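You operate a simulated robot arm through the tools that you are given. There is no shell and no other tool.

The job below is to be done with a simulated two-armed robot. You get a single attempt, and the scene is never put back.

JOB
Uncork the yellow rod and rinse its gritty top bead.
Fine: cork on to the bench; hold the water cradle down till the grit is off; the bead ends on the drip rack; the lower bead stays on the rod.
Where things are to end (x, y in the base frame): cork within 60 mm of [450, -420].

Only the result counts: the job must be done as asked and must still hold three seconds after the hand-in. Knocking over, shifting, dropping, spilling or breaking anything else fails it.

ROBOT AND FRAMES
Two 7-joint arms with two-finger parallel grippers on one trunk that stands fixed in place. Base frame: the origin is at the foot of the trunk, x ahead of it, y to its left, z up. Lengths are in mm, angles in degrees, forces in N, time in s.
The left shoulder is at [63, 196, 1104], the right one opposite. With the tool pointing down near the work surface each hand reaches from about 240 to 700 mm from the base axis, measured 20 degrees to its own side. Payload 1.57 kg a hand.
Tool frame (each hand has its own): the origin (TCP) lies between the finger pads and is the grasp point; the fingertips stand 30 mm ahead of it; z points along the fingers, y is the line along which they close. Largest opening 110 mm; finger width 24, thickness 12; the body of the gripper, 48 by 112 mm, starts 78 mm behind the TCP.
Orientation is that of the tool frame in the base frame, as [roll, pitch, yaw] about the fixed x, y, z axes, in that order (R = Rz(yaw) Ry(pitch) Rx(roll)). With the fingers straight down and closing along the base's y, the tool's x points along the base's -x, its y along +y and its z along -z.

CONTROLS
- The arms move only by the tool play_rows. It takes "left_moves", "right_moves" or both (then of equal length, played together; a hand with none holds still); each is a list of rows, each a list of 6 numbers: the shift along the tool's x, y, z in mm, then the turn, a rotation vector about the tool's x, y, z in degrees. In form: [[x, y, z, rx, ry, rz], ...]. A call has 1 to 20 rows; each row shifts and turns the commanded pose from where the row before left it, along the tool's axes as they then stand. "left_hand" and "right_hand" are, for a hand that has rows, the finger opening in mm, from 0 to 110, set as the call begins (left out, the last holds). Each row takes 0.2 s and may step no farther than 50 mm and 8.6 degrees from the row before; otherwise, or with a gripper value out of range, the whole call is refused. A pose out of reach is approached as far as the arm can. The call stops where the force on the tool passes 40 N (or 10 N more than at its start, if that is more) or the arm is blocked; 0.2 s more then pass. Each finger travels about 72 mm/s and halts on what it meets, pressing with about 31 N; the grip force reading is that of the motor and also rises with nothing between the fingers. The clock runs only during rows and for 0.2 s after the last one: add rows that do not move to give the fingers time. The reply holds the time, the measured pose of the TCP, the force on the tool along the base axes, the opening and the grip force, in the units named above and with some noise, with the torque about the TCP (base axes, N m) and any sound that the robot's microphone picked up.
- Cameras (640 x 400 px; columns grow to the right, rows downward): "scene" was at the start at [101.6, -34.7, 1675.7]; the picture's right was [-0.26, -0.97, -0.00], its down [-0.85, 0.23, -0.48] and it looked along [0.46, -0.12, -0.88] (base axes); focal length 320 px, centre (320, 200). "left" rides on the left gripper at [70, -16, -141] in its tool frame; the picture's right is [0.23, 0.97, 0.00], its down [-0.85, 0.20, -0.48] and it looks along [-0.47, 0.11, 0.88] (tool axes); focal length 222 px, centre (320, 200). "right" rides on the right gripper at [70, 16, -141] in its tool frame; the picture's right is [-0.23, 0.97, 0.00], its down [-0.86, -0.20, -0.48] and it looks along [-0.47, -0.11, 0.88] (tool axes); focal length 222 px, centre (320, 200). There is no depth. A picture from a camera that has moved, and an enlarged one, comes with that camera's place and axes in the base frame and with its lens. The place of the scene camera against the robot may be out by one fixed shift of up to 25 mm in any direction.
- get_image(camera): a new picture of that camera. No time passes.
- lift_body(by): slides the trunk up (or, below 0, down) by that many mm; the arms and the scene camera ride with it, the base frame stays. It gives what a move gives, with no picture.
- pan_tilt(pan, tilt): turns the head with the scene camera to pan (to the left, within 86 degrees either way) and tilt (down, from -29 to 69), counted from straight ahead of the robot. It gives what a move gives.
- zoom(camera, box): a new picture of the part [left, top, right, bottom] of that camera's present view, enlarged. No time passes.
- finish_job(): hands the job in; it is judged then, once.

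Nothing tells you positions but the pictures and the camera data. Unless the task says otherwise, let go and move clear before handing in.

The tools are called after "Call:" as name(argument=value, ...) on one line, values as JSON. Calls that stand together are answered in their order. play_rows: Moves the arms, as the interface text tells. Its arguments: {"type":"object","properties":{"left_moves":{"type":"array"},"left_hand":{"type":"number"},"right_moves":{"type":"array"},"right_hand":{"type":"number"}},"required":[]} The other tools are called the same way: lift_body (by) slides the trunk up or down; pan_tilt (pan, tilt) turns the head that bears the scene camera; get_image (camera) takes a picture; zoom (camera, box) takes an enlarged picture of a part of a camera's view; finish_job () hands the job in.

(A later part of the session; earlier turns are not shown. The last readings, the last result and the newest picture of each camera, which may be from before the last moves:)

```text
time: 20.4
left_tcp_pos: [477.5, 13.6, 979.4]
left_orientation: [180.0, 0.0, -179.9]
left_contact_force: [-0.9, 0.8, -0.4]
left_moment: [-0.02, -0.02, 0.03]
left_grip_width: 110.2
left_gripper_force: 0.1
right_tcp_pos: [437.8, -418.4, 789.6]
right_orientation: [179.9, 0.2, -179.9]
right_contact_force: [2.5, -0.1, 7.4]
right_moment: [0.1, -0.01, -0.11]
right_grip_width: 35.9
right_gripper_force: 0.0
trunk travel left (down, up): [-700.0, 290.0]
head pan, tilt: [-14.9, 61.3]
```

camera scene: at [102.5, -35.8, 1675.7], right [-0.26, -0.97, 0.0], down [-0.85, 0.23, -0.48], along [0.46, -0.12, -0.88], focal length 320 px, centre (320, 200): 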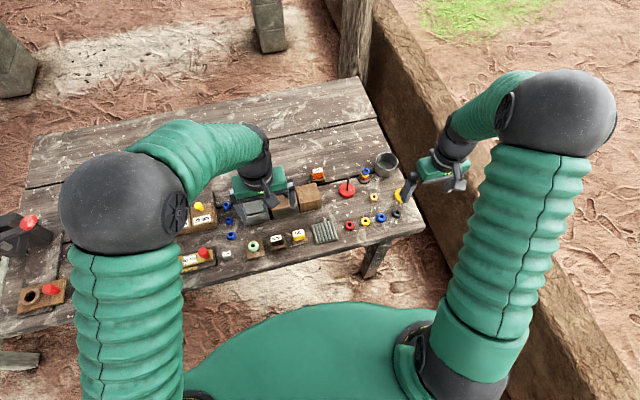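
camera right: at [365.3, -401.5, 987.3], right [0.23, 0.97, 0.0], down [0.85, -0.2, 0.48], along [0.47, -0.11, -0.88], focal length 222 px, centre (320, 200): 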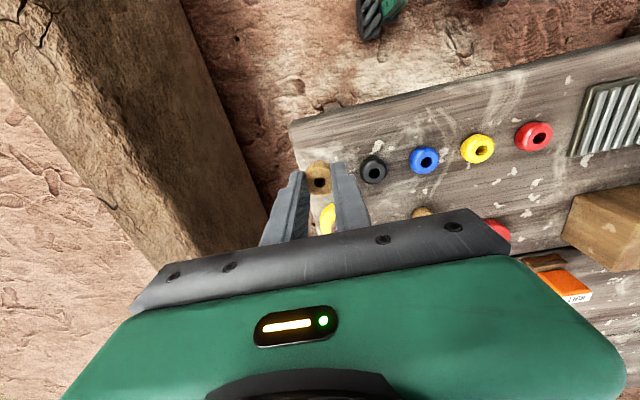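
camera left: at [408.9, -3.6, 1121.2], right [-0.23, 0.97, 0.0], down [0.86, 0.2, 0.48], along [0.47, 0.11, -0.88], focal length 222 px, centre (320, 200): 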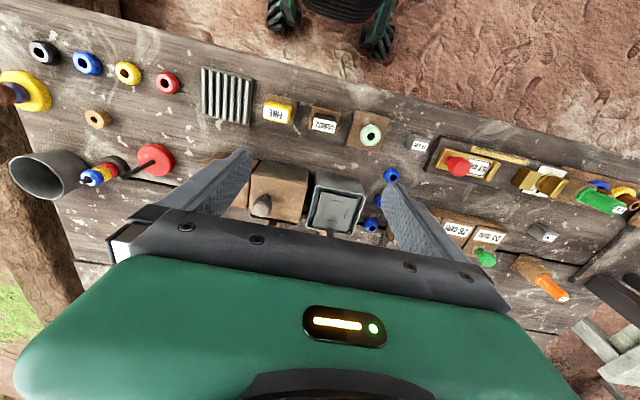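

The cork stands free at about (437, -418), and tip contact puts the bench at z≈760. So the red bead spans ≈789–805. Rising and going back to the rod.

Call:
play_rows(right_moves=[[0, 0, -5, 0, 0, 0], [0, 0, -20, 0, 0, 0], [0, 0, -40, 0, 0, 0], [0, 0, -40, 0, 0, 0], [0, 0, 0, 0, 0, 0]])

Call:
play_rows(right_hand=54, right_moves=[[-42, 4, 0, 0, 0, 0], [-42, 4, 0, 0, 0, 0], [0, 0, 0, 0, 0, 0], [0, 0, 0, 0, 0, 0]])

Call:
zoom(camera="right", box=[250, 100, 390, 210])

Call:
zoom(camera="scene", box=[340, 150, 450, 240])

```text
time: 21.6
left_tcp_pos: [478.6, 13.7, 980.6]
left_orientation: [180.0, -0.1, 180.0]
left_contact_force: [0.2, 0.2, -0.1]
left_moment: [-0.05, 0.03, 0.01]
left_grip_width: 109.8
left_gripper_force: 0.0
right_tcp_pos: [436.8, -417.8, 894.0]
right_orientation: [179.9, 0.0, 179.9]
right_contact_force: [0.8, 0.1, -0.5]
right_moment: [0.02, 0.01, 0.03]
right_grip_width: 35.7
right_gripper_force: 0.0
trunk travel left (down, up): [-700.0, 290.0]
head pan, tilt: [-14.9, 61.3]
```

```text
time: 22.6
left_tcp_pos: [477.7, 12.3, 980.2]
left_orientation: [179.9, 0.0, 179.9]
left_contact_force: [-0.1, -0.2, -0.1]
left_moment: [0.03, -0.02, -0.01]
left_grip_width: 110.0
left_gripper_force: 0.1
right_tcp_pos: [522.6, -409.6, 894.0]
right_orientation: [180.0, 0.1, -180.0]
right_contact_force: [-0.1, 0.2, 0.0]
right_moment: [-0.05, 0.04, 0.0]
right_grip_width: 53.8
right_gripper_force: 0.1
trunk travel left (down, up): [-700.0, 290.0]
head pan, tilt: [-14.9, 61.3]
```

```text
3.64 times, centred on (320, 155) of right
camera zoom: at [450.6, -394.1, 1036.2], right [0.23, 0.97, 0.0], down [0.85, -0.2, 0.48], along [0.47, -0.11, -0.88], focal length 808 px, centre (320, 364)
```

zoom: 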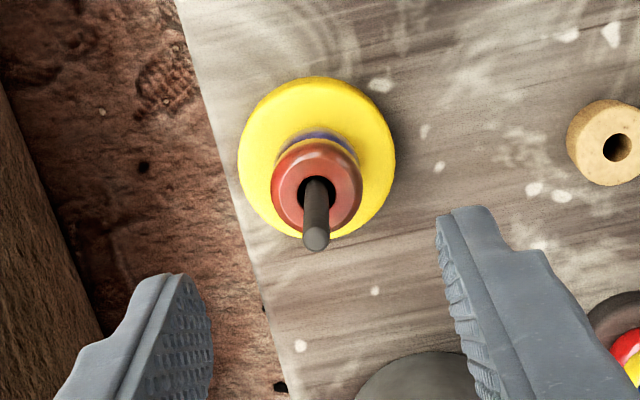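

```text
4.44 times, centred on (395, 195) of scene
camera zoom: at [101.4, -35.5, 1675.7], right [-0.26, -0.97, 0.0], down [-0.85, 0.23, -0.48], along [0.46, -0.12, -0.88], focal length 1420 px, centre (-13, 222)
```

zoom: 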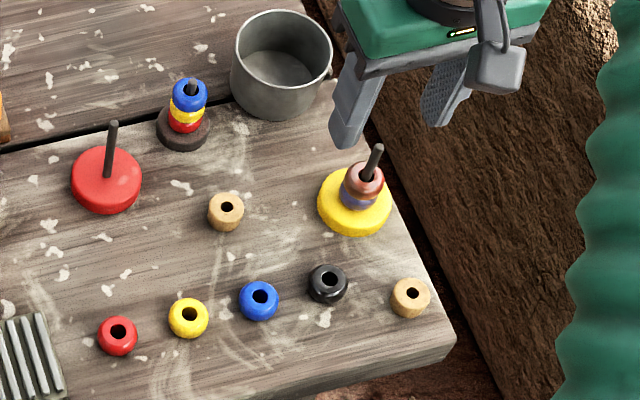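

The cork is placed. The rod is ~2 mm off the TCP; I'm correcting and descending to bead level with the fingers half open.

Call:
play_rows(right_moves=[[2, -1.4, 0, 0, 0, 0], [0, 0, 25, 0, 0, 0], [0, 0, 25, 0, 0, 0], [0, 0, 20.5, 0, 0, 0], [0, 0, 0, 0, 0, 0], [0, 0, 0, 0, 0, 0]])

Call:
zoom(camera="right", box=[250, 120, 390, 230])

```text
time: 24.0
left_tcp_pos: [477.3, 12.8, 980.9]
left_orientation: [-180.0, 0.0, -180.0]
left_contact_force: [-0.4, 0.5, -0.3]
left_moment: [0.05, 0.01, -0.05]
left_grip_width: 109.8
left_gripper_force: 0.0
right_tcp_pos: [521.6, -410.6, 820.7]
right_orientation: [-180.0, 0.0, 179.9]
right_contact_force: [-0.4, 0.3, -0.4]
right_moment: [0.0, 0.0, 0.02]
right_grip_width: 54.0
right_gripper_force: 0.1
trunk travel left (down, up): [-700.0, 290.0]
head pan, tilt: [-14.9, 61.3]
```

```text
3.64 times, centred on (320, 175) of right
camera zoom: at [449.4, -395.7, 963.3], right [0.23, 0.97, 0.0], down [0.85, -0.2, 0.48], along [0.47, -0.11, -0.88], focal length 808 px, centre (320, 291)
```

zoom: 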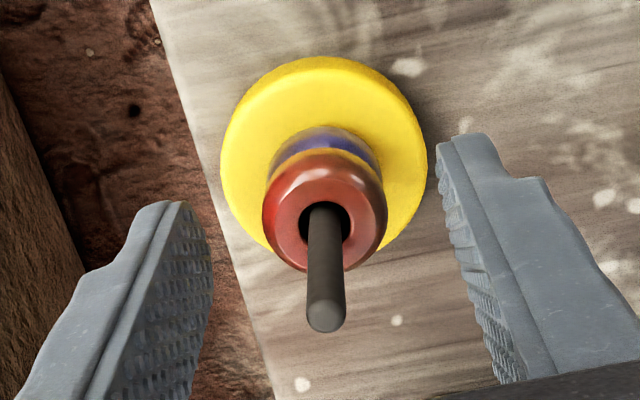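

Alignment is good. Raising 2 mm so that only the red bead is gripped, then closing.

Call:
play_rows(right_moves=[[0, 0, -2, 0, 0, 0], [0, 0, 0, 0, 0, 0], [0, 0, 0, 0, 0, 0]])

Call:
play_rows(right_hand=10, right_moves=[[0, 0, 0, 0, 0, 0], [0, 0, 0, 0, 0, 0], [0, 0, 0, 0, 0, 0], [0, 0, 0, 0, 0, 0]])

Call:
zoom(camera="right", box=[250, 120, 390, 230])

Call:
zoom(camera="scene", box=[370, 150, 450, 220])

```text
time: 24.8
left_tcp_pos: [477.2, 14.0, 979.8]
left_orientation: [-180.0, -0.1, 180.0]
left_contact_force: [0.1, -0.7, 0.1]
left_moment: [0.0, -0.03, -0.05]
left_grip_width: 109.8
left_gripper_force: 0.1
right_tcp_pos: [521.5, -409.9, 825.7]
right_orientation: [179.8, 0.1, -180.0]
right_contact_force: [0.1, 0.8, -0.1]
right_moment: [0.01, -0.02, 0.01]
right_grip_width: 54.0
right_gripper_force: 0.0
trunk travel left (down, up): [-700.0, 290.0]
head pan, tilt: [-14.9, 61.3]
```

```text
time: 25.8
left_tcp_pos: [478.6, 13.0, 980.9]
left_orientation: [-180.0, 0.0, -180.0]
left_contact_force: [-0.6, -0.4, 1.0]
left_moment: [0.01, -0.03, -0.03]
left_grip_width: 109.9
left_gripper_force: 0.2
right_tcp_pos: [519.8, -411.5, 825.5]
right_orientation: [179.9, 0.1, -180.0]
right_contact_force: [0.4, -0.6, 1.3]
right_moment: [-0.03, 0.04, -0.01]
right_grip_width: 26.2
right_gripper_force: 31.4
trunk travel left (down, up): [-700.0, 290.0]
head pan, tilt: [-14.9, 61.3]
```

```text
3.64 times, centred on (320, 175) of right
camera zoom: at [448.9, -395.5, 966.5], right [0.23, 0.97, 0.0], down [0.85, -0.2, 0.48], along [0.47, -0.11, -0.88], focal length 808 px, centre (320, 291)
```

zoom: 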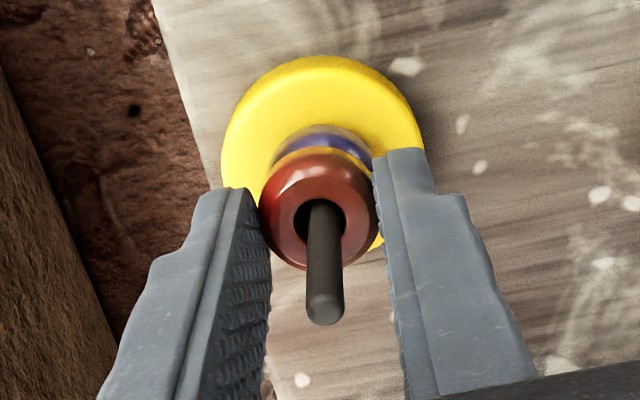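

```text
5.71 times, centred on (410, 185) of scene
camera zoom: at [102.0, -35.1, 1675.7], right [-0.26, -0.97, 0.0], down [-0.85, 0.23, -0.48], along [0.46, -0.12, -0.88], focal length 1826 px, centre (-194, 286)
```

zoom: 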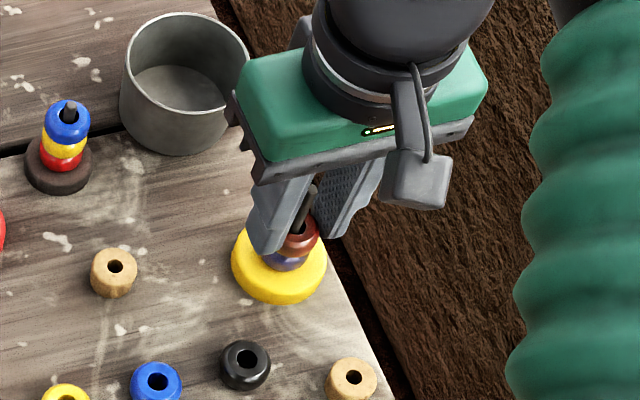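

The tips sit only just below the bead's equator. I'll reopen a bit, go 2.5 mm lower, and regrip.

Call:
play_rows(right_hand=40, right_moves=[[0, 0, 0, 0, 0, 0], [0, 0, 2.5, 0, 0, 0], [0, 0, 0, 0, 0, 0], [0, 0, 0, 0, 0, 0]])

Call:
zoom(camera="right", box=[250, 120, 390, 230])

```text
time: 26.8
left_tcp_pos: [478.4, 12.7, 980.8]
left_orientation: [180.0, 0.0, -180.0]
left_contact_force: [-0.5, -0.8, 0.6]
left_moment: [0.01, -0.01, -0.01]
left_grip_width: 109.9
left_gripper_force: 0.2
right_tcp_pos: [520.0, -411.5, 824.1]
right_orientation: [179.9, 0.1, 180.0]
right_contact_force: [-0.1, -1.2, 0.3]
right_moment: [0.01, -0.03, -0.03]
right_grip_width: 39.8
right_gripper_force: 0.0
trunk travel left (down, up): [-700.0, 290.0]
head pan, tilt: [-14.9, 61.3]
```

```text
3.64 times, centred on (320, 175) of right
camera zoom: at [448.7, -395.3, 964.4], right [0.23, 0.97, 0.0], down [0.85, -0.2, 0.48], along [0.47, -0.11, -0.88], focal length 808 px, centre (320, 291)
```

zoom: 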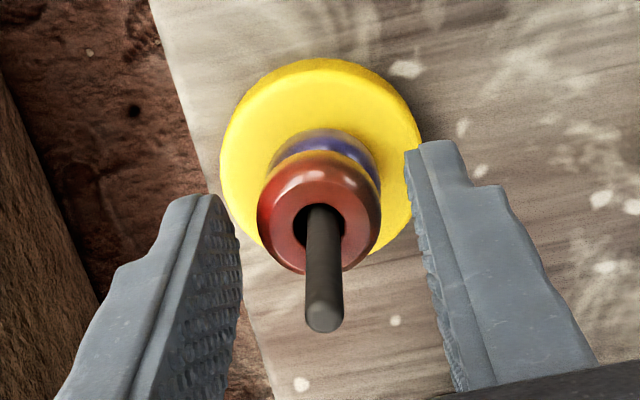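

Call:
play_rows(right_hand=10, right_moves=[[0, 0, 1, 0, 0, 0], [0, 0, 0, 0, 0, 0], [0, 0, 0, 0, 0, 0], [0, 0, 0, 0, 0, 0]])

Call:
zoom(camera="right", box=[250, 120, 390, 230])

```text
time: 27.8
left_tcp_pos: [477.8, 14.1, 980.4]
left_orientation: [180.0, 0.0, -180.0]
left_contact_force: [0.3, -0.6, -0.2]
left_moment: [-0.02, 0.02, -0.01]
left_grip_width: 109.9
left_gripper_force: 0.0
right_tcp_pos: [521.2, -410.0, 822.5]
right_orientation: [180.0, 0.1, 180.0]
right_contact_force: [0.5, 1.3, 1.8]
right_moment: [0.0, 0.02, 0.02]
right_grip_width: 26.0
right_gripper_force: 31.4
trunk travel left (down, up): [-700.0, 290.0]
head pan, tilt: [-14.9, 61.3]
```

```text
3.64 times, centred on (320, 175) of right
camera zoom: at [448.6, -395.4, 964.1], right [0.23, 0.97, 0.0], down [0.85, -0.2, 0.48], along [0.47, -0.11, -0.88], focal length 808 px, centre (320, 291)
```

zoom: 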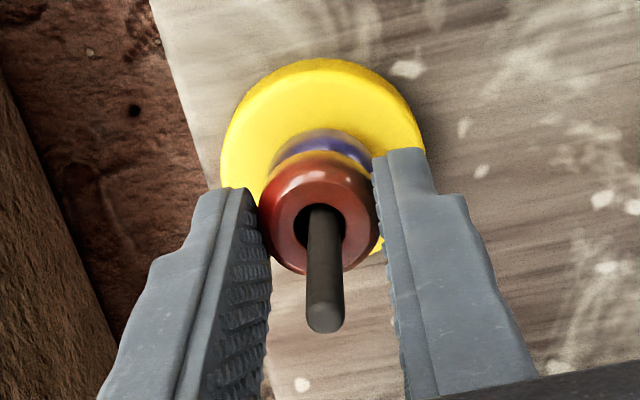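

The bead is gripped at its 26 mm diameter with tips near z 793. Lifting gently first.

Call:
play_rows(right_moves=[[0, 0, -1, 0, 0, 0], [0, 0, -1, 0, 0, 0], [0, 0, -2, 0, 0, 0], [0, 0, -3, 0, 0, 0], [0, 0, 0, 0, 0, 0]])

Call:
zoom(camera="right", box=[250, 120, 390, 230])

Call:
zoom(camera="scene", box=[370, 150, 450, 220])

```text
time: 29.0
left_tcp_pos: [477.8, 13.2, 980.6]
left_orientation: [180.0, -0.1, 179.9]
left_contact_force: [-1.4, 0.1, -0.5]
left_moment: [-0.01, -0.03, -0.01]
left_grip_width: 109.9
left_gripper_force: 0.0
right_tcp_pos: [518.8, -410.3, 829.7]
right_orientation: [179.9, -0.1, -180.0]
right_contact_force: [-0.4, -0.3, 0.3]
right_moment: [0.01, 0.0, -0.03]
right_grip_width: 26.4
right_gripper_force: 30.5
trunk travel left (down, up): [-700.0, 290.0]
head pan, tilt: [-14.9, 61.3]
```

```text
3.64 times, centred on (320, 175) of right
camera zoom: at [447.7, -395.2, 970.4], right [0.23, 0.97, 0.0], down [0.85, -0.2, 0.48], along [0.47, -0.11, -0.88], focal length 808 px, centre (320, 291)
```

zoom: 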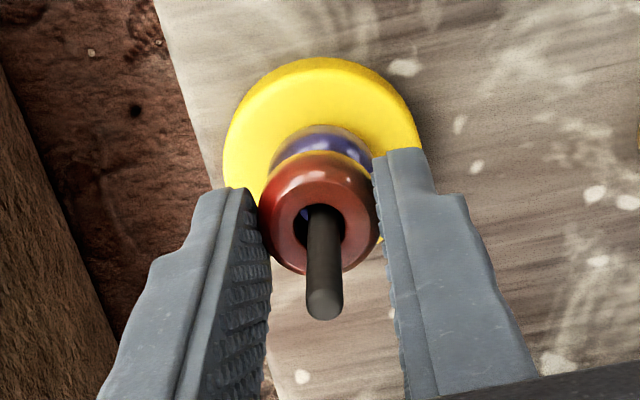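

```text
5.71 times, centred on (410, 185) of scene
camera zoom: at [102.1, -35.2, 1675.6], right [-0.26, -0.97, 0.0], down [-0.85, 0.23, -0.48], along [0.46, -0.12, -0.88], focal length 1826 px, centre (-194, 286)
```

zoom: 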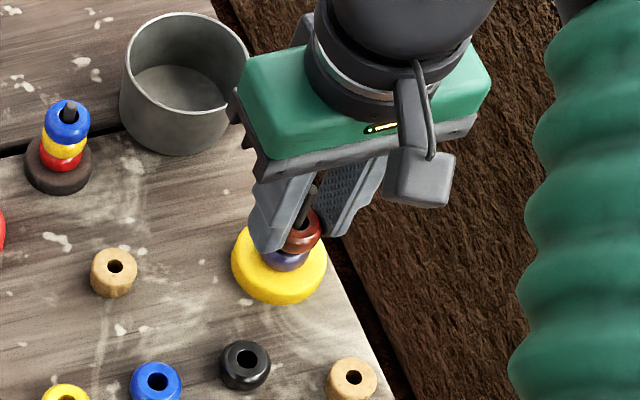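

The red bead rises alone; the purple one stays. Continuing the lift over the rod tip.

Call:
play_rows(right_moves=[[-1, 0, -5, 0, 0, 0], [0, 0, -6, 0, 0, 0], [0, 0, -8, 0, 0, 0], [0, 0, -10, 0, 0, 0], [0, 0, -10, 0, 0, 0], [0, 0, -12, 0, 0, 0], [0, 0, -15, 0, 0, 0], [0, 0, -15, 0, 0, 0], [0, 0, 0, 0, 0, 0]])

Call:
get_image(camera="right")

Call:
zoom(camera="right", box=[250, 100, 390, 210])

Call:
zoom(camera="scene", box=[370, 130, 450, 220])

```text
time: 31.0
left_tcp_pos: [478.8, 12.7, 978.6]
left_orientation: [-180.0, 0.0, 180.0]
left_contact_force: [-0.5, 0.7, -0.4]
left_moment: [-0.02, 0.01, 0.01]
left_grip_width: 109.8
left_gripper_force: 0.0
right_tcp_pos: [517.5, -411.8, 911.1]
right_orientation: [179.8, -0.1, 179.9]
right_contact_force: [-0.2, -0.5, -0.4]
right_moment: [0.03, 0.01, 0.0]
right_grip_width: 26.4
right_gripper_force: 31.1
trunk travel left (down, up): [-700.0, 290.0]
head pan, tilt: [-14.9, 61.3]
```

```text
taken
camera right: at [447.5, -396.2, 1052.5], right [0.23, 0.97, 0.0], down [0.85, -0.2, 0.48], along [0.47, -0.11, -0.88], focal length 222 px, centre (320, 200)
```

right: 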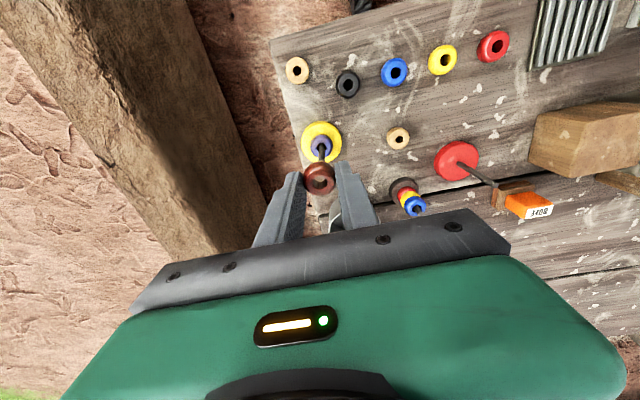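

```text
3.64 times, centred on (320, 155) of right
camera zoom: at [447.5, -396.2, 1052.5], right [0.23, 0.97, 0.0], down [0.85, -0.2, 0.48], along [0.47, -0.11, -0.88], focal length 808 px, centre (320, 364)
```

zoom: 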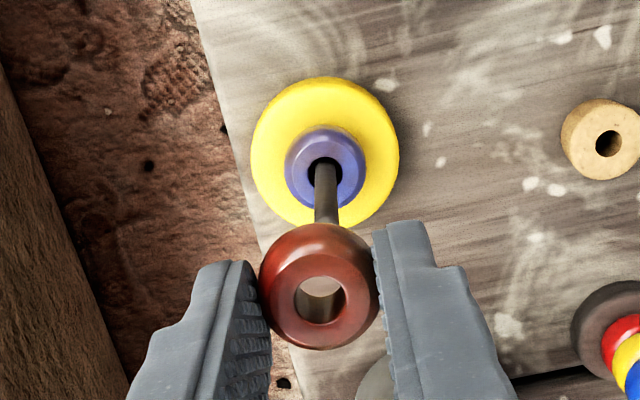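

```text
4.44 times, centred on (410, 175) of scene
camera zoom: at [102.3, -35.0, 1675.6], right [-0.26, -0.97, 0.0], down [-0.85, 0.23, -0.48], along [0.46, -0.12, -0.88], focal length 1420 px, centre (-80, 311)
```

zoom: 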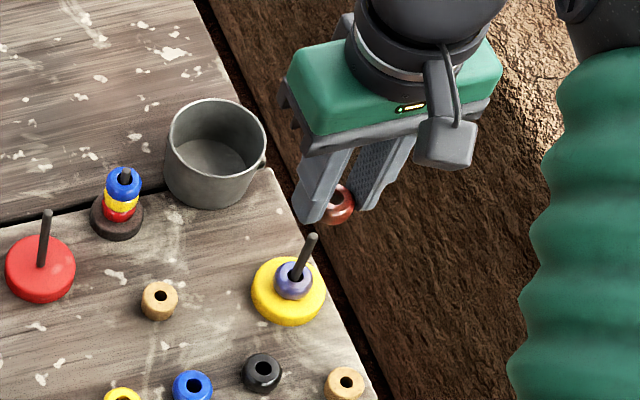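

The bead is in hand and the purple bead stays on the rod. Now I'll use the left hand camera, tilted, to measure the water tank, its cradle and the lever.

Call:
play_rows(left_moves=[[10, 15, 40, 0, 0, 0], [11, 16, 40, 0, 0, 0], [0, 0, 20, 0, -8.5, 0], [0, 0, 0, 0, -8.5, 0], [0, 0, 0, 0, -8.5, 0], [0, 0, 0, 0, -8.5, 0], [0, 0, 0, 0, -8.5, 0], [0, 0, 0, 0, 0, 0]])

Call:
get_image(camera="left")

Call:
zoom(camera="left", box=[250, 90, 410, 220])

```text
time: 32.3
left_tcp_pos: [487.0, 132.5, 891.3]
left_orientation: [-178.1, 29.1, -166.1]
left_contact_force: [0.5, 0.4, -0.6]
left_moment: [-0.04, 0.0, -0.04]
left_grip_width: 110.1
left_gripper_force: 0.0
right_tcp_pos: [518.2, -407.3, 912.8]
right_orientation: [-179.8, 0.1, 180.0]
right_contact_force: [0.5, 0.5, -0.4]
right_moment: [0.04, 0.01, 0.01]
right_grip_width: 26.2
right_gripper_force: 31.9
trunk travel left (down, up): [-700.0, 290.0]
head pan, tilt: [-14.9, 61.3]
stopped in row 6 (left hand): the arm was blocked; the commanded pose is now the measured one
```

```text
taken
camera left: at [363.8, 91.1, 981.1], right [-0.41, 0.9, -0.14], down [0.45, 0.33, 0.83], along [0.79, 0.28, -0.54], focal length 222 px, centre (320, 200)
```

left: 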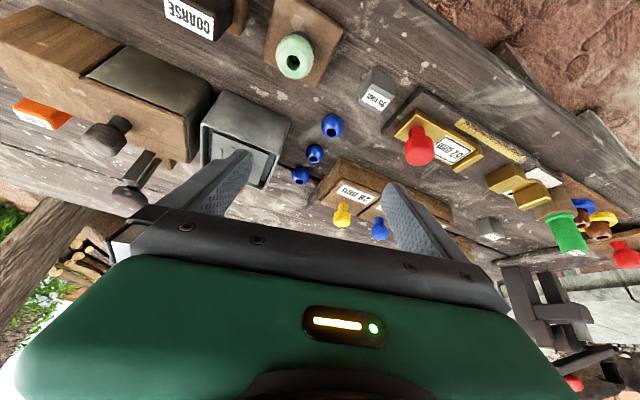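

```text
3.08 times, centred on (330, 155) of left
camera zoom: at [363.8, 91.1, 981.1], right [-0.41, 0.9, -0.14], down [0.45, 0.33, 0.83], along [0.79, 0.28, -0.54], focal length 684 px, centre (289, 338)
```

zoom: 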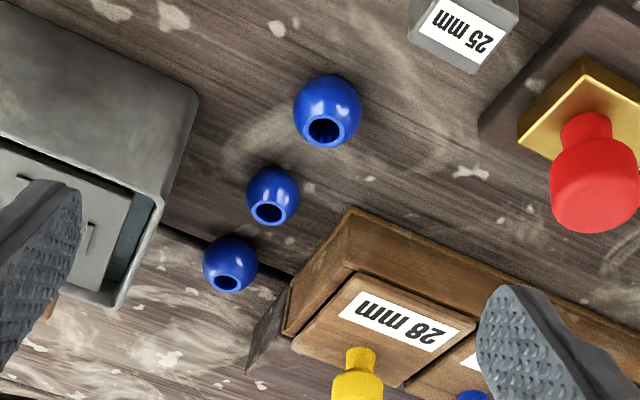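

The left arm hit a joint limit partway (no contact force) and now stands at (487, 132, 891). I'll look at the tank from here first.

Call:
zoom(camera="left", box=[60, 60, 300, 230])

Call:
zoom(camera="left", box=[190, 80, 300, 200])

Call:
zoom(camera="scene", box=[200, 150, 340, 260])

Call:
get_image(camera="scene")

```text
2.35 times, centred on (180, 145) of left
camera zoom: at [363.8, 91.1, 981.1], right [-0.41, 0.9, -0.14], down [0.45, 0.33, 0.83], along [0.79, 0.28, -0.54], focal length 523 px, centre (649, 329)
```

zoom: 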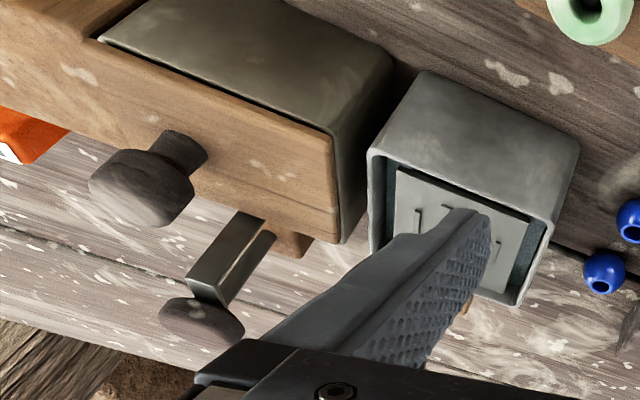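

```text
3.33 times, centred on (245, 140) of left
camera zoom: at [363.8, 91.1, 981.1], right [-0.41, 0.9, -0.14], down [0.45, 0.33, 0.83], along [0.79, 0.28, -0.54], focal length 740 px, centre (570, 400)
```

zoom: 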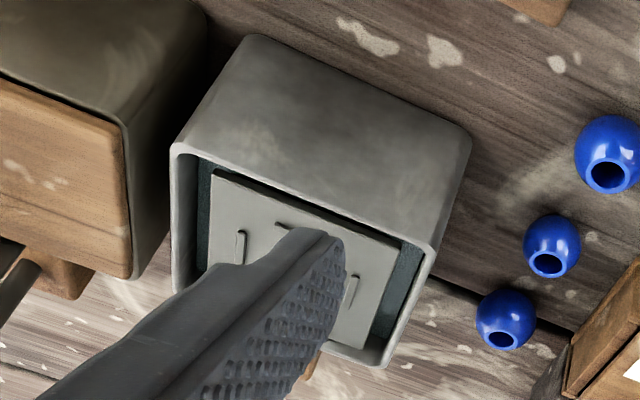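

```text
3.64 times, centred on (270, 205) of scene
camera zoom: at [102.9, -30.8, 1675.3], right [-0.26, -0.97, 0.0], down [-0.85, 0.23, -0.48], along [0.46, -0.12, -0.88], focal length 1162 px, centre (502, 182)
```

zoom: 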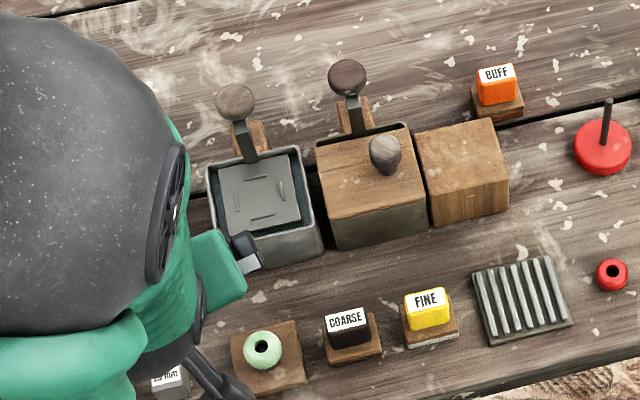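

```text
taken
camera scene: at [102.9, -30.8, 1675.3], right [-0.26, -0.97, 0.0], down [-0.85, 0.23, -0.48], along [0.46, -0.12, -0.88], focal length 320 px, centre (320, 200)
```

scene: 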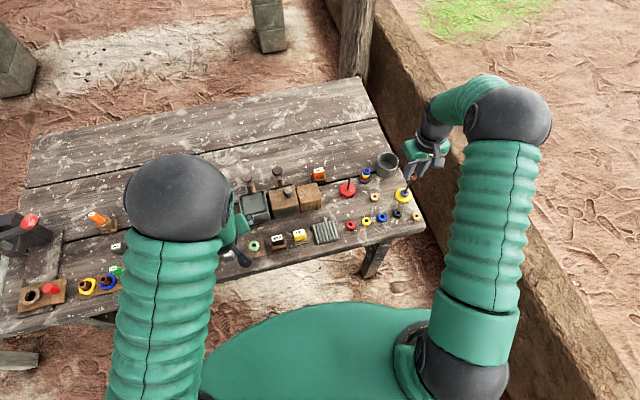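

The left arm came to a harmless stop short of the tank. I'm retracting it upward, setting it upright and parking it to the left so the right hand can reach the cradle.

Call:
play_rows(left_moves=[[0, 0, -35, 0, 0, 0], [0, 0, -35, -1.9, 0, 0], [0, 0, 0, 0, 7.3, 0], [0, 0, 0, 0, 7.3, 0], [0, 0, 0, 0, 7.3, 0], [0, 0, 0, 0, 7.2, 0], [0, 0, 0, 0, 0, 7], [0, 0, -10, 0, 0, 6.9], [0, 0, 0, 0, 0, 0]])

Call:
get_image(camera="scene")

```text
time: 33.0
left_tcp_pos: [452.1, 203.6, 950.0]
left_orientation: [178.7, 27.3, -156.1]
left_contact_force: [-0.2, 0.5, -0.3]
left_moment: [-0.01, -0.03, -0.02]
left_grip_width: 110.1
left_gripper_force: 0.0
right_tcp_pos: [516.5, -408.3, 914.7]
right_orientation: [-179.9, 0.4, 179.9]
right_contact_force: [-0.1, -0.5, 0.2]
right_moment: [-0.01, 0.04, 0.05]
right_grip_width: 26.2
right_gripper_force: 31.0
trunk travel left (down, up): [-700.0, 290.0]
head pan, tilt: [-14.9, 61.3]
stopped in row 3 (left hand): the arm was blocked; the commanded pose is now the measured one
```

```text
taken
camera scene: at [100.3, -32.4, 1677.6], right [-0.26, -0.97, 0.0], down [-0.85, 0.23, -0.48], along [0.46, -0.12, -0.88], focal length 320 px, centre (320, 200)
```

scene: 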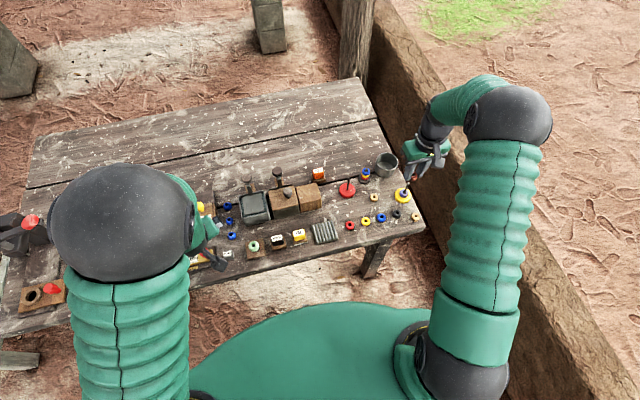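

The left arm is folded too tightly near its shoulder. Moving it forward first, then straightening the wrist.

Call:
play_rows(left_moves=[[-33, -13.5, 2, 0, 0, 0], [-33, -13.5, 2, 0, 0, 0], [-33, -13.5, 2, 1.3, 0, 0], [0, 0, 0, 0, 0, 0]])

Call:
play_rows(left_moves=[[0, 0, 0, 0, 6.8, 0], [0, 0, 0, 0, 6.8, 0], [0, 0, 0, 0, 6.8, 0], [0, 0, 0, 0, 6.9, 0], [0, 0, 0, 0, 0, 8], [0, 0, 0, 0, 0, 8], [0, 0, 0, 0, 0, 7.9], [0, 0, 0, 0, 0, 0]])

Call:
get_image(camera="scene")

```text
time: 34.0
left_tcp_pos: [552.4, 200.7, 987.9]
left_orientation: [179.8, 27.3, -156.3]
left_contact_force: [-0.8, 0.2, -0.3]
left_moment: [0.0, -0.01, 0.0]
left_grip_width: 109.8
left_gripper_force: 0.0
right_tcp_pos: [517.4, -409.6, 914.0]
right_orientation: [-180.0, 0.3, 180.0]
right_contact_force: [0.2, 0.4, 0.0]
right_moment: [0.01, -0.03, 0.02]
right_grip_width: 26.0
right_gripper_force: 30.8
trunk travel left (down, up): [-700.0, 290.0]
head pan, tilt: [-14.9, 61.3]
```

```text
time: 35.8
left_tcp_pos: [553.4, 200.4, 986.8]
left_orientation: [-179.9, 0.0, 179.7]
left_contact_force: [0.2, -0.1, -0.7]
left_moment: [-0.01, -0.03, 0.0]
left_grip_width: 110.0
left_gripper_force: 0.0
right_tcp_pos: [516.4, -410.9, 913.9]
right_orientation: [-179.9, 0.3, -179.9]
right_contact_force: [-0.3, -0.6, 0.5]
right_moment: [0.04, -0.01, -0.02]
right_grip_width: 26.0
right_gripper_force: 31.0
trunk travel left (down, up): [-700.0, 290.0]
head pan, tilt: [-14.9, 61.3]
```

```text
taken
camera scene: at [102.2, -33.9, 1675.7], right [-0.26, -0.97, 0.0], down [-0.85, 0.23, -0.48], along [0.46, -0.12, -0.88], focal length 320 px, centre (320, 200)
```

scene: 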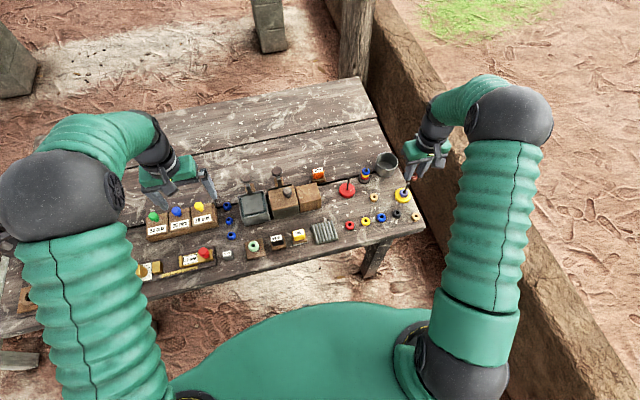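

The left arm is upright at (553, 200, 987), clear of the tank. I'll use its camera and the scene camera to measure the cradle.

Call:
get_image(camera="left")

Call:
zoom(camera="scene", box=[230, 165, 330, 235])

Call:
zoom(camera="scene", box=[230, 160, 280, 230])

```text
taken
camera left: at [483.6, 184.1, 1128.3], right [-0.22, 0.97, 0.0], down [0.86, 0.2, 0.48], along [0.47, 0.11, -0.88], focal length 222 px, centre (320, 200)
```

left: 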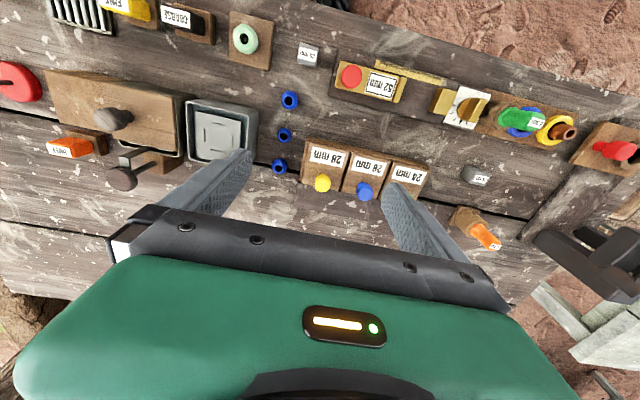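

```text
5.71 times, centred on (280, 200) of scene
camera zoom: at [102.2, -33.9, 1675.7], right [-0.26, -0.97, 0.0], down [-0.85, 0.23, -0.48], along [0.46, -0.12, -0.88], focal length 1826 px, centre (549, 200)
```

zoom: 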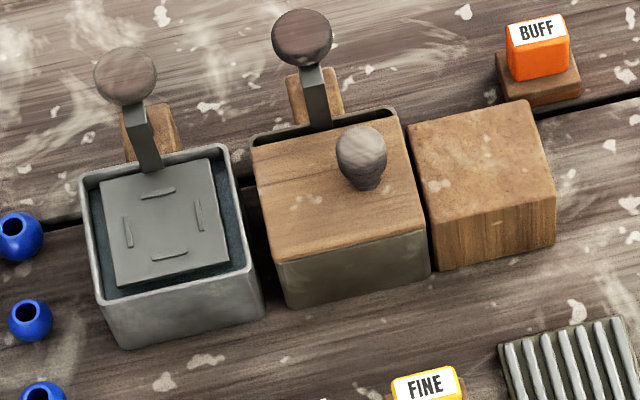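

```text
5.71 times, centred on (255, 195) of scene
camera zoom: at [102.2, -33.9, 1675.7], right [-0.26, -0.97, 0.0], down [-0.85, 0.23, -0.48], along [0.46, -0.12, -0.88], focal length 1826 px, centre (691, 229)
```

zoom: 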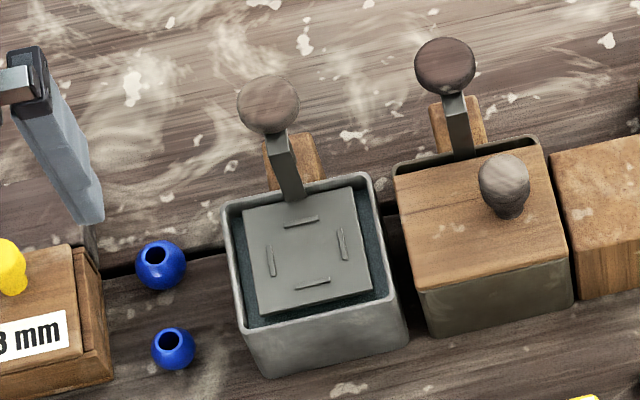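

Call:
zoom(camera="left", box=[160, 80, 280, 170])

Call:
zoom(camera="left", box=[20, 0, 220, 200])

```text
4.44 times, centred on (220, 125) of left
camera zoom: at [483.6, 184.1, 1128.3], right [-0.22, 0.97, 0.0], down [0.86, 0.2, 0.48], along [0.47, 0.11, -0.88], focal length 987 px, centre (764, 533)
```

zoom: 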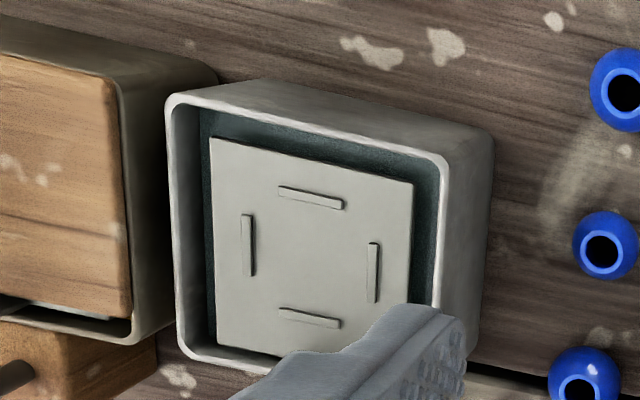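

```text
2.00 times, centred on (120, 100) of left
camera zoom: at [483.6, 184.1, 1128.3], right [-0.22, 0.97, 0.0], down [0.86, 0.2, 0.48], along [0.47, 0.11, -0.88], focal length 444 px, centre (720, 400)
```

zoom: 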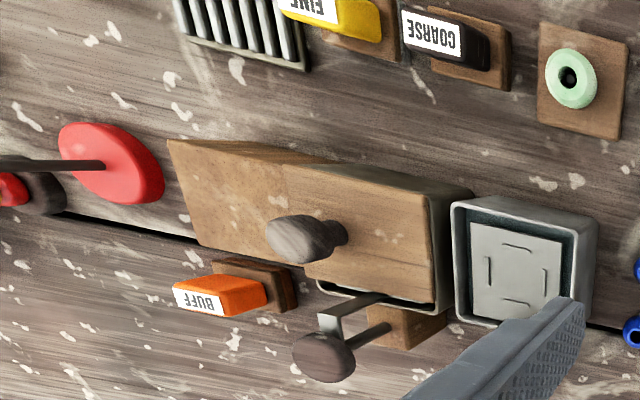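

Call:
zoom(camera="left", box=[155, 130, 195, 165])

Call:
zoom(camera="scene", box=[266, 180, 306, 210])

Call:
zoom(camera="left", box=[190, 90, 260, 165])

```text
11.43 times, centred on (175, 148) of left
camera zoom: at [483.6, 184.1, 1128.3], right [-0.22, 0.97, 0.0], down [0.86, 0.2, 0.48], along [0.47, 0.11, -0.88], focal length 2538 px, centre (1977, 800)
```

zoom: 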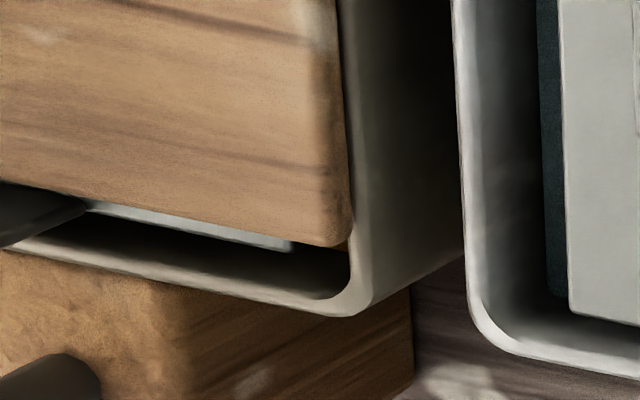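

```text
13.33 times, centred on (286, 195) of scene
camera zoom: at [102.2, -33.9, 1675.7], right [-0.26, -0.97, 0.0], down [-0.85, 0.23, -0.48], along [0.46, -0.12, -0.88], focal length 4260 px, centre (773, 267)
```

zoom: 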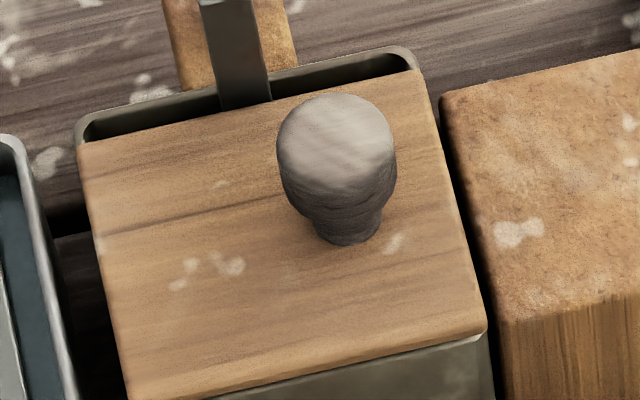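

```text
5.33 times, centred on (225, 128) of left
camera zoom: at [483.6, 184.1, 1128.3], right [-0.22, 0.97, 0.0], down [0.86, 0.2, 0.48], along [0.47, 0.11, -0.88], focal length 1185 px, centre (827, 587)
```

zoom: 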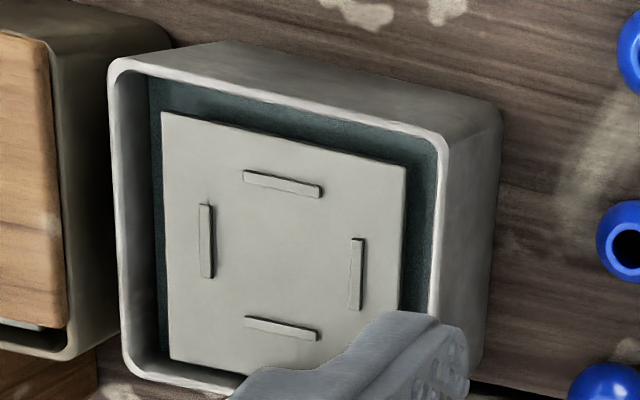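

The cradle centre comes out at about (586, 63, 817), with ridges that form a ~37 mm seat. Moving the left hand further left, then raising and carrying the bead across with the right.

Call:
play_rows(left_moves=[[0, 40, 0, 0, 0, 0], [0, 40, 0, 0, 0, 0], [0, 0, 0, 0, 0, 0]], right_moves=[[0, 0, -25, 0, 0, 0], [0, 0, -25, 0, 0, 0], [0, 0, 0, 0, 0, 0]])

Call:
play_rows(right_moves=[[-6, 40, 0, 0, 0, 0], [-6, 40, 0, 0, 0, 0], [-6, 40, 0, 0, 0, 0], [-6, 40, 0, 0, 0, 0], [-6, 40, 0, 0, 0, 0], [-6, 40, 0, 0, 0, 0], [-6, 40, 0, 0, 0, 0], [-6, 40, 0, 0, 0, 0], [0, 0, 0, 0, 0, 0], [0, 0, 0, 0, 0, 0]])

Call:
get_image(camera="right")

Call:
get_image(camera="scene")

```text
time: 36.6
left_tcp_pos: [554.3, 283.0, 982.6]
left_orientation: [179.9, 0.0, 179.9]
left_contact_force: [0.6, 1.2, 0.3]
left_moment: [-0.01, -0.03, 0.03]
left_grip_width: 109.9
left_gripper_force: 0.1
right_tcp_pos: [517.3, -410.1, 962.1]
right_orientation: [-179.9, 0.2, -179.9]
right_contact_force: [0.0, -0.1, 0.4]
right_moment: [-0.01, -0.03, -0.04]
right_grip_width: 26.0
right_gripper_force: 31.2
trunk travel left (down, up): [-700.0, 290.0]
head pan, tilt: [-14.9, 61.3]
```

```text
time: 38.8
left_tcp_pos: [555.0, 282.0, 983.6]
left_orientation: [179.9, 0.0, 179.8]
left_contact_force: [1.0, -0.6, 0.0]
left_moment: [0.02, 0.04, -0.03]
left_grip_width: 109.8
left_gripper_force: 0.1
right_tcp_pos: [562.4, -89.4, 963.7]
right_orientation: [-179.9, 0.1, -180.0]
right_contact_force: [0.1, 0.8, -1.0]
right_moment: [-0.02, -0.01, -0.03]
right_grip_width: 26.2
right_gripper_force: 31.2
trunk travel left (down, up): [-700.0, 290.0]
head pan, tilt: [-14.9, 61.3]
```

```text
taken
camera right: at [490.6, -72.4, 1105.5], right [0.23, 0.97, 0.0], down [0.85, -0.2, 0.48], along [0.47, -0.11, -0.88], focal length 222 px, centre (320, 200)
```

right: 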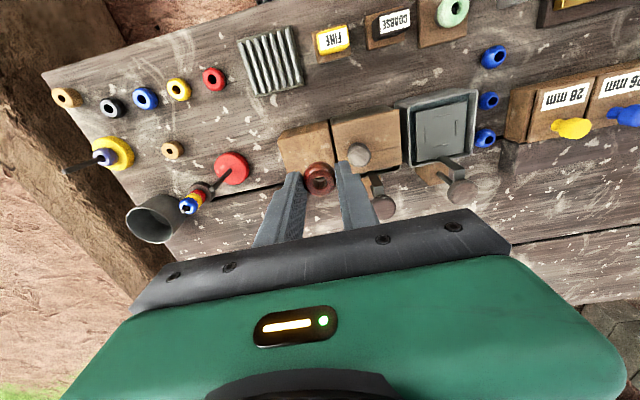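

```text
taken
camera scene: at [102.6, -32.2, 1675.6], right [-0.26, -0.97, 0.0], down [-0.85, 0.23, -0.48], along [0.46, -0.12, -0.88], focal length 320 px, centre (320, 200)
```

scene: 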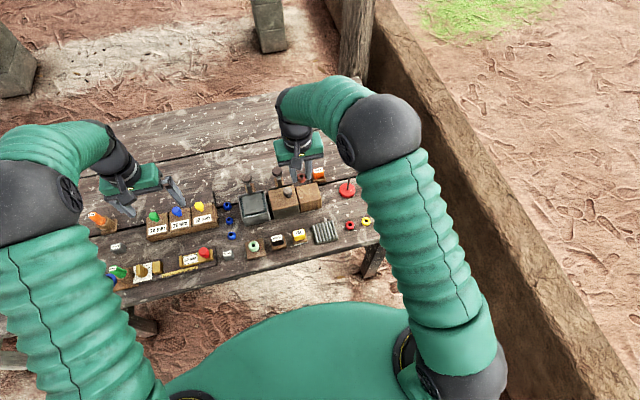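

Call:
zoom(camera="right", box=[370, 70, 500, 220])

Call:
zoom(camera="right", box=[220, 10, 330, 110])

Call:
zoom(camera="right", box=[280, 130, 360, 210])

```text
2.67 times, centred on (435, 145) of right
camera zoom: at [490.6, -72.4, 1105.5], right [0.23, 0.97, 0.0], down [0.85, -0.2, 0.48], along [0.47, -0.11, -0.88], focal length 592 px, centre (13, 347)
```

zoom: 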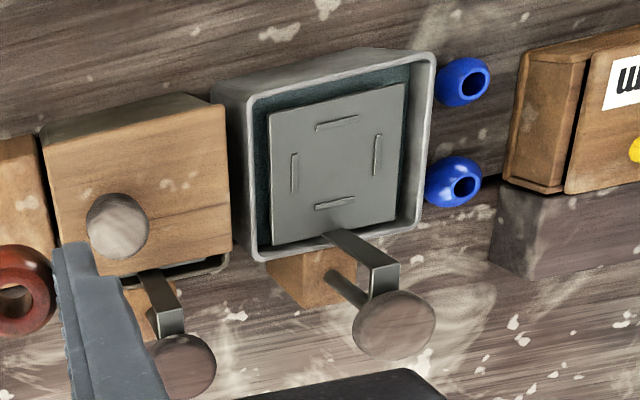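

```text
4.00 times, centred on (275, 60) of right
camera zoom: at [490.6, -72.4, 1105.5], right [0.23, 0.97, 0.0], down [0.85, -0.2, 0.48], along [0.47, -0.11, -0.88], focal length 888 px, centre (500, 760)
```

zoom: 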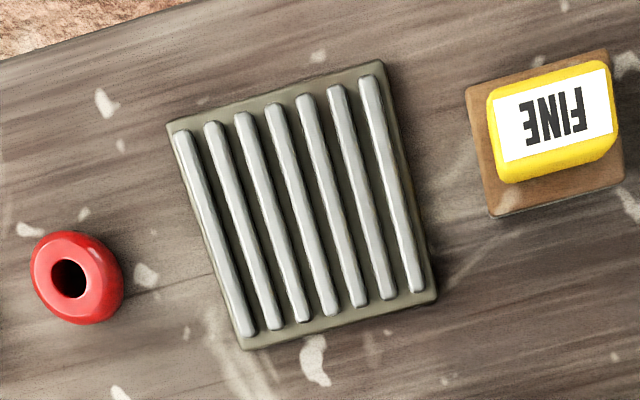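

```text
5.00 times, centred on (320, 170) of right
camera zoom: at [490.6, -72.4, 1105.5], right [0.23, 0.97, 0.0], down [0.85, -0.2, 0.48], along [0.47, -0.11, -0.88], focal length 1111 px, centre (320, 350)
```

zoom: 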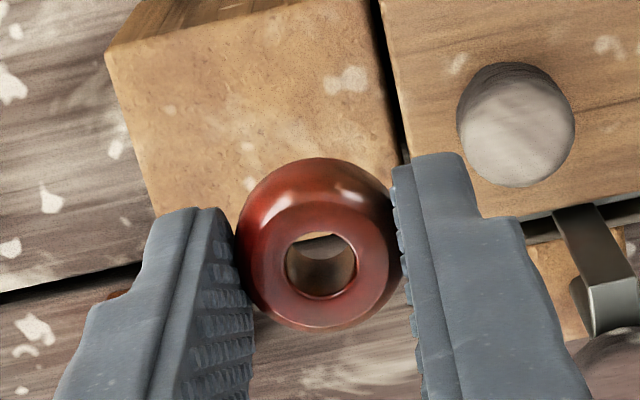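

Cradle re-measured at (585, 63, 817) and knob top at about (644, 64, 871). Moving the bead above the cradle.

Call:
play_rows(right_moves=[[-6, 38, 0, 0, 0, 0], [-6, 38, 0, 0, 0, 0], [-6, 38, 0, 0, 0, 0], [-4.5, 38, 0, 0, 0, 0], [0, 0, 20, 0, 0, 0], [0, 0, 20, 0, 0, 0], [0, 0, 15, 0, 0, 0], [0, 0, 0, 0, 0, 0], [0, 0, 0, 0, 0, 0]])

Call:
get_image(camera="right")

Call:
zoom(camera="right", box=[250, 100, 390, 210])

Call:
get_image(camera="scene")

```text
time: 40.8
left_tcp_pos: [554.1, 284.3, 982.9]
left_orientation: [-179.9, 0.1, 179.9]
left_contact_force: [0.0, 0.6, -0.8]
left_moment: [0.01, -0.01, 0.03]
left_grip_width: 109.7
left_gripper_force: 0.0
right_tcp_pos: [586.8, 65.4, 906.2]
right_orientation: [-179.8, 0.2, 179.9]
right_contact_force: [-0.6, -0.4, -0.1]
right_moment: [-0.03, 0.02, 0.01]
right_grip_width: 26.3
right_gripper_force: 31.1
trunk travel left (down, up): [-700.0, 290.0]
head pan, tilt: [-14.9, 61.3]
```

```text
taken
camera right: at [515.2, 81.1, 1049.1], right [0.23, 0.97, 0.0], down [0.85, -0.2, 0.48], along [0.47, -0.11, -0.88], focal length 222 px, centre (320, 200)
```

right: 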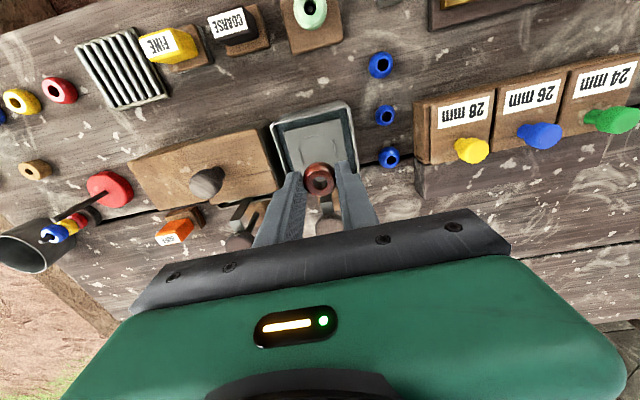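

```text
3.64 times, centred on (320, 155) of right
camera zoom: at [515.2, 81.1, 1049.1], right [0.23, 0.97, 0.0], down [0.85, -0.2, 0.48], along [0.47, -0.11, -0.88], focal length 808 px, centre (320, 364)
```

zoom: 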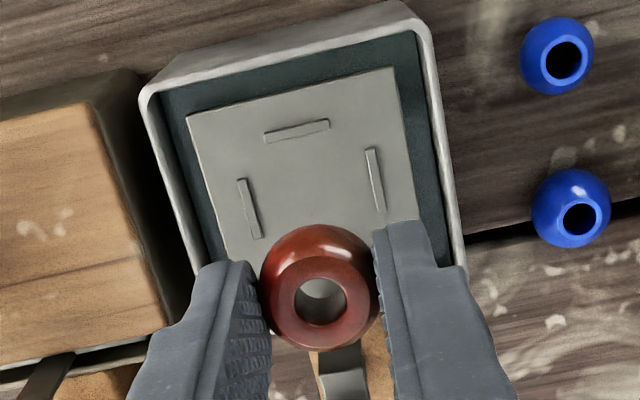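

```text
taken
camera scene: at [102.7, -30.4, 1675.7], right [-0.26, -0.97, 0.0], down [-0.85, 0.23, -0.48], along [0.46, -0.12, -0.88], focal length 320 px, centre (320, 200)
```

scene: 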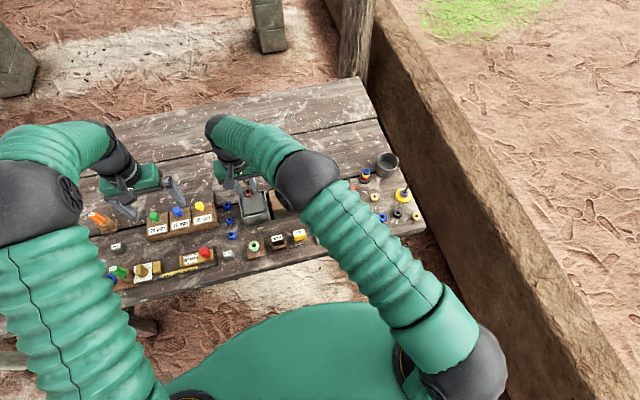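

I'm correcting about 2.5 mm and lowering the bead to just above the cradle.

Call:
play_rows(right_moves=[[2.3, -2.5, 10, 0, 0, 0], [0, 0, 15, 0, 0, 0], [0, 0, 15, 0, 0, 0], [0, 0, 0, 0, 0, 0], [0, 0, 0, 0, 0, 0]])

Call:
zoom(camera="right", box=[240, 100, 400, 220])

```text
time: 42.0
left_tcp_pos: [555.0, 282.8, 984.0]
left_orientation: [-179.9, 0.0, 179.9]
left_contact_force: [-0.4, 0.6, -1.2]
left_moment: [-0.01, 0.01, -0.01]
left_grip_width: 110.1
left_gripper_force: 0.0
right_tcp_pos: [582.2, 61.9, 867.8]
right_orientation: [-179.9, 0.2, 179.9]
right_contact_force: [-0.3, -0.5, 0.0]
right_moment: [0.0, 0.01, 0.0]
right_grip_width: 26.1
right_gripper_force: 31.0
trunk travel left (down, up): [-700.0, 290.0]
head pan, tilt: [-14.9, 61.3]
```

```text
3.33 times, centred on (320, 160) of right
camera zoom: at [511.5, 78.0, 1008.6], right [0.23, 0.97, 0.0], down [0.85, -0.2, 0.48], along [0.47, -0.11, -0.88], focal length 740 px, centre (320, 333)
```

zoom: 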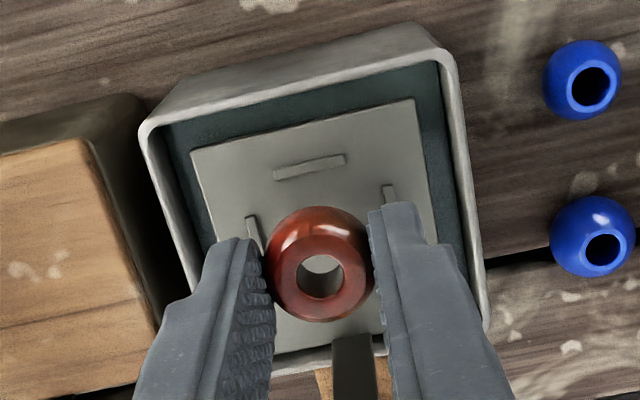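

Well centred. Lowering slowly to the cradle plate.

Call:
play_rows(right_moves=[[-1, 0.5, 5, 0, 0, 0], [0, 0, 4, 0, 0, 0], [0, 0, 3, 0, 0, 0], [0, 0, 0, 0, 0, 0]])

Call:
zoom(camera="right", box=[240, 100, 400, 220])

Call:
play_rows(right_moves=[[0, 0, 1, 0, 0, 0], [0, 0, 1, 0, 0, 0]])

```text
time: 43.0
left_tcp_pos: [555.0, 282.9, 984.1]
left_orientation: [-180.0, 0.0, 179.9]
left_contact_force: [-0.8, 0.2, -0.1]
left_moment: [-0.04, 0.0, 0.06]
left_grip_width: 110.1
left_gripper_force: 0.1
right_tcp_pos: [585.6, 62.0, 856.0]
right_orientation: [-179.8, 0.2, 180.0]
right_contact_force: [0.3, 0.5, -0.8]
right_moment: [0.01, 0.0, -0.03]
right_grip_width: 26.2
right_gripper_force: 30.8
trunk travel left (down, up): [-700.0, 290.0]
head pan, tilt: [-14.9, 61.3]
```

```text
3.33 times, centred on (320, 160) of right
camera zoom: at [514.5, 78.3, 997.5], right [0.23, 0.97, 0.0], down [0.85, -0.2, 0.48], along [0.47, -0.11, -0.88], focal length 740 px, centre (320, 333)
```

zoom: 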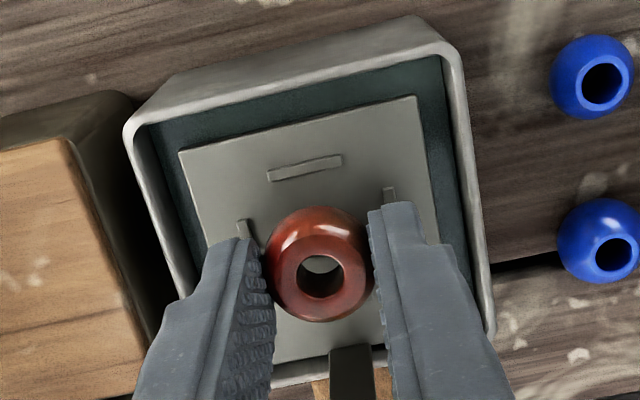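

```text
time: 43.6
left_tcp_pos: [553.4, 282.6, 984.1]
left_orientation: [-179.9, 0.1, 179.9]
left_contact_force: [0.0, 0.0, -0.6]
left_moment: [-0.01, 0.01, -0.01]
left_grip_width: 110.2
left_gripper_force: 0.0
right_tcp_pos: [585.7, 62.6, 853.6]
right_orientation: [-179.8, 0.2, 180.0]
right_contact_force: [-0.8, 0.5, -0.7]
right_moment: [-0.01, 0.0, -0.02]
right_grip_width: 26.2
right_gripper_force: 30.4
trunk travel left (down, up): [-700.0, 290.0]
head pan, tilt: [-14.9, 61.3]
```

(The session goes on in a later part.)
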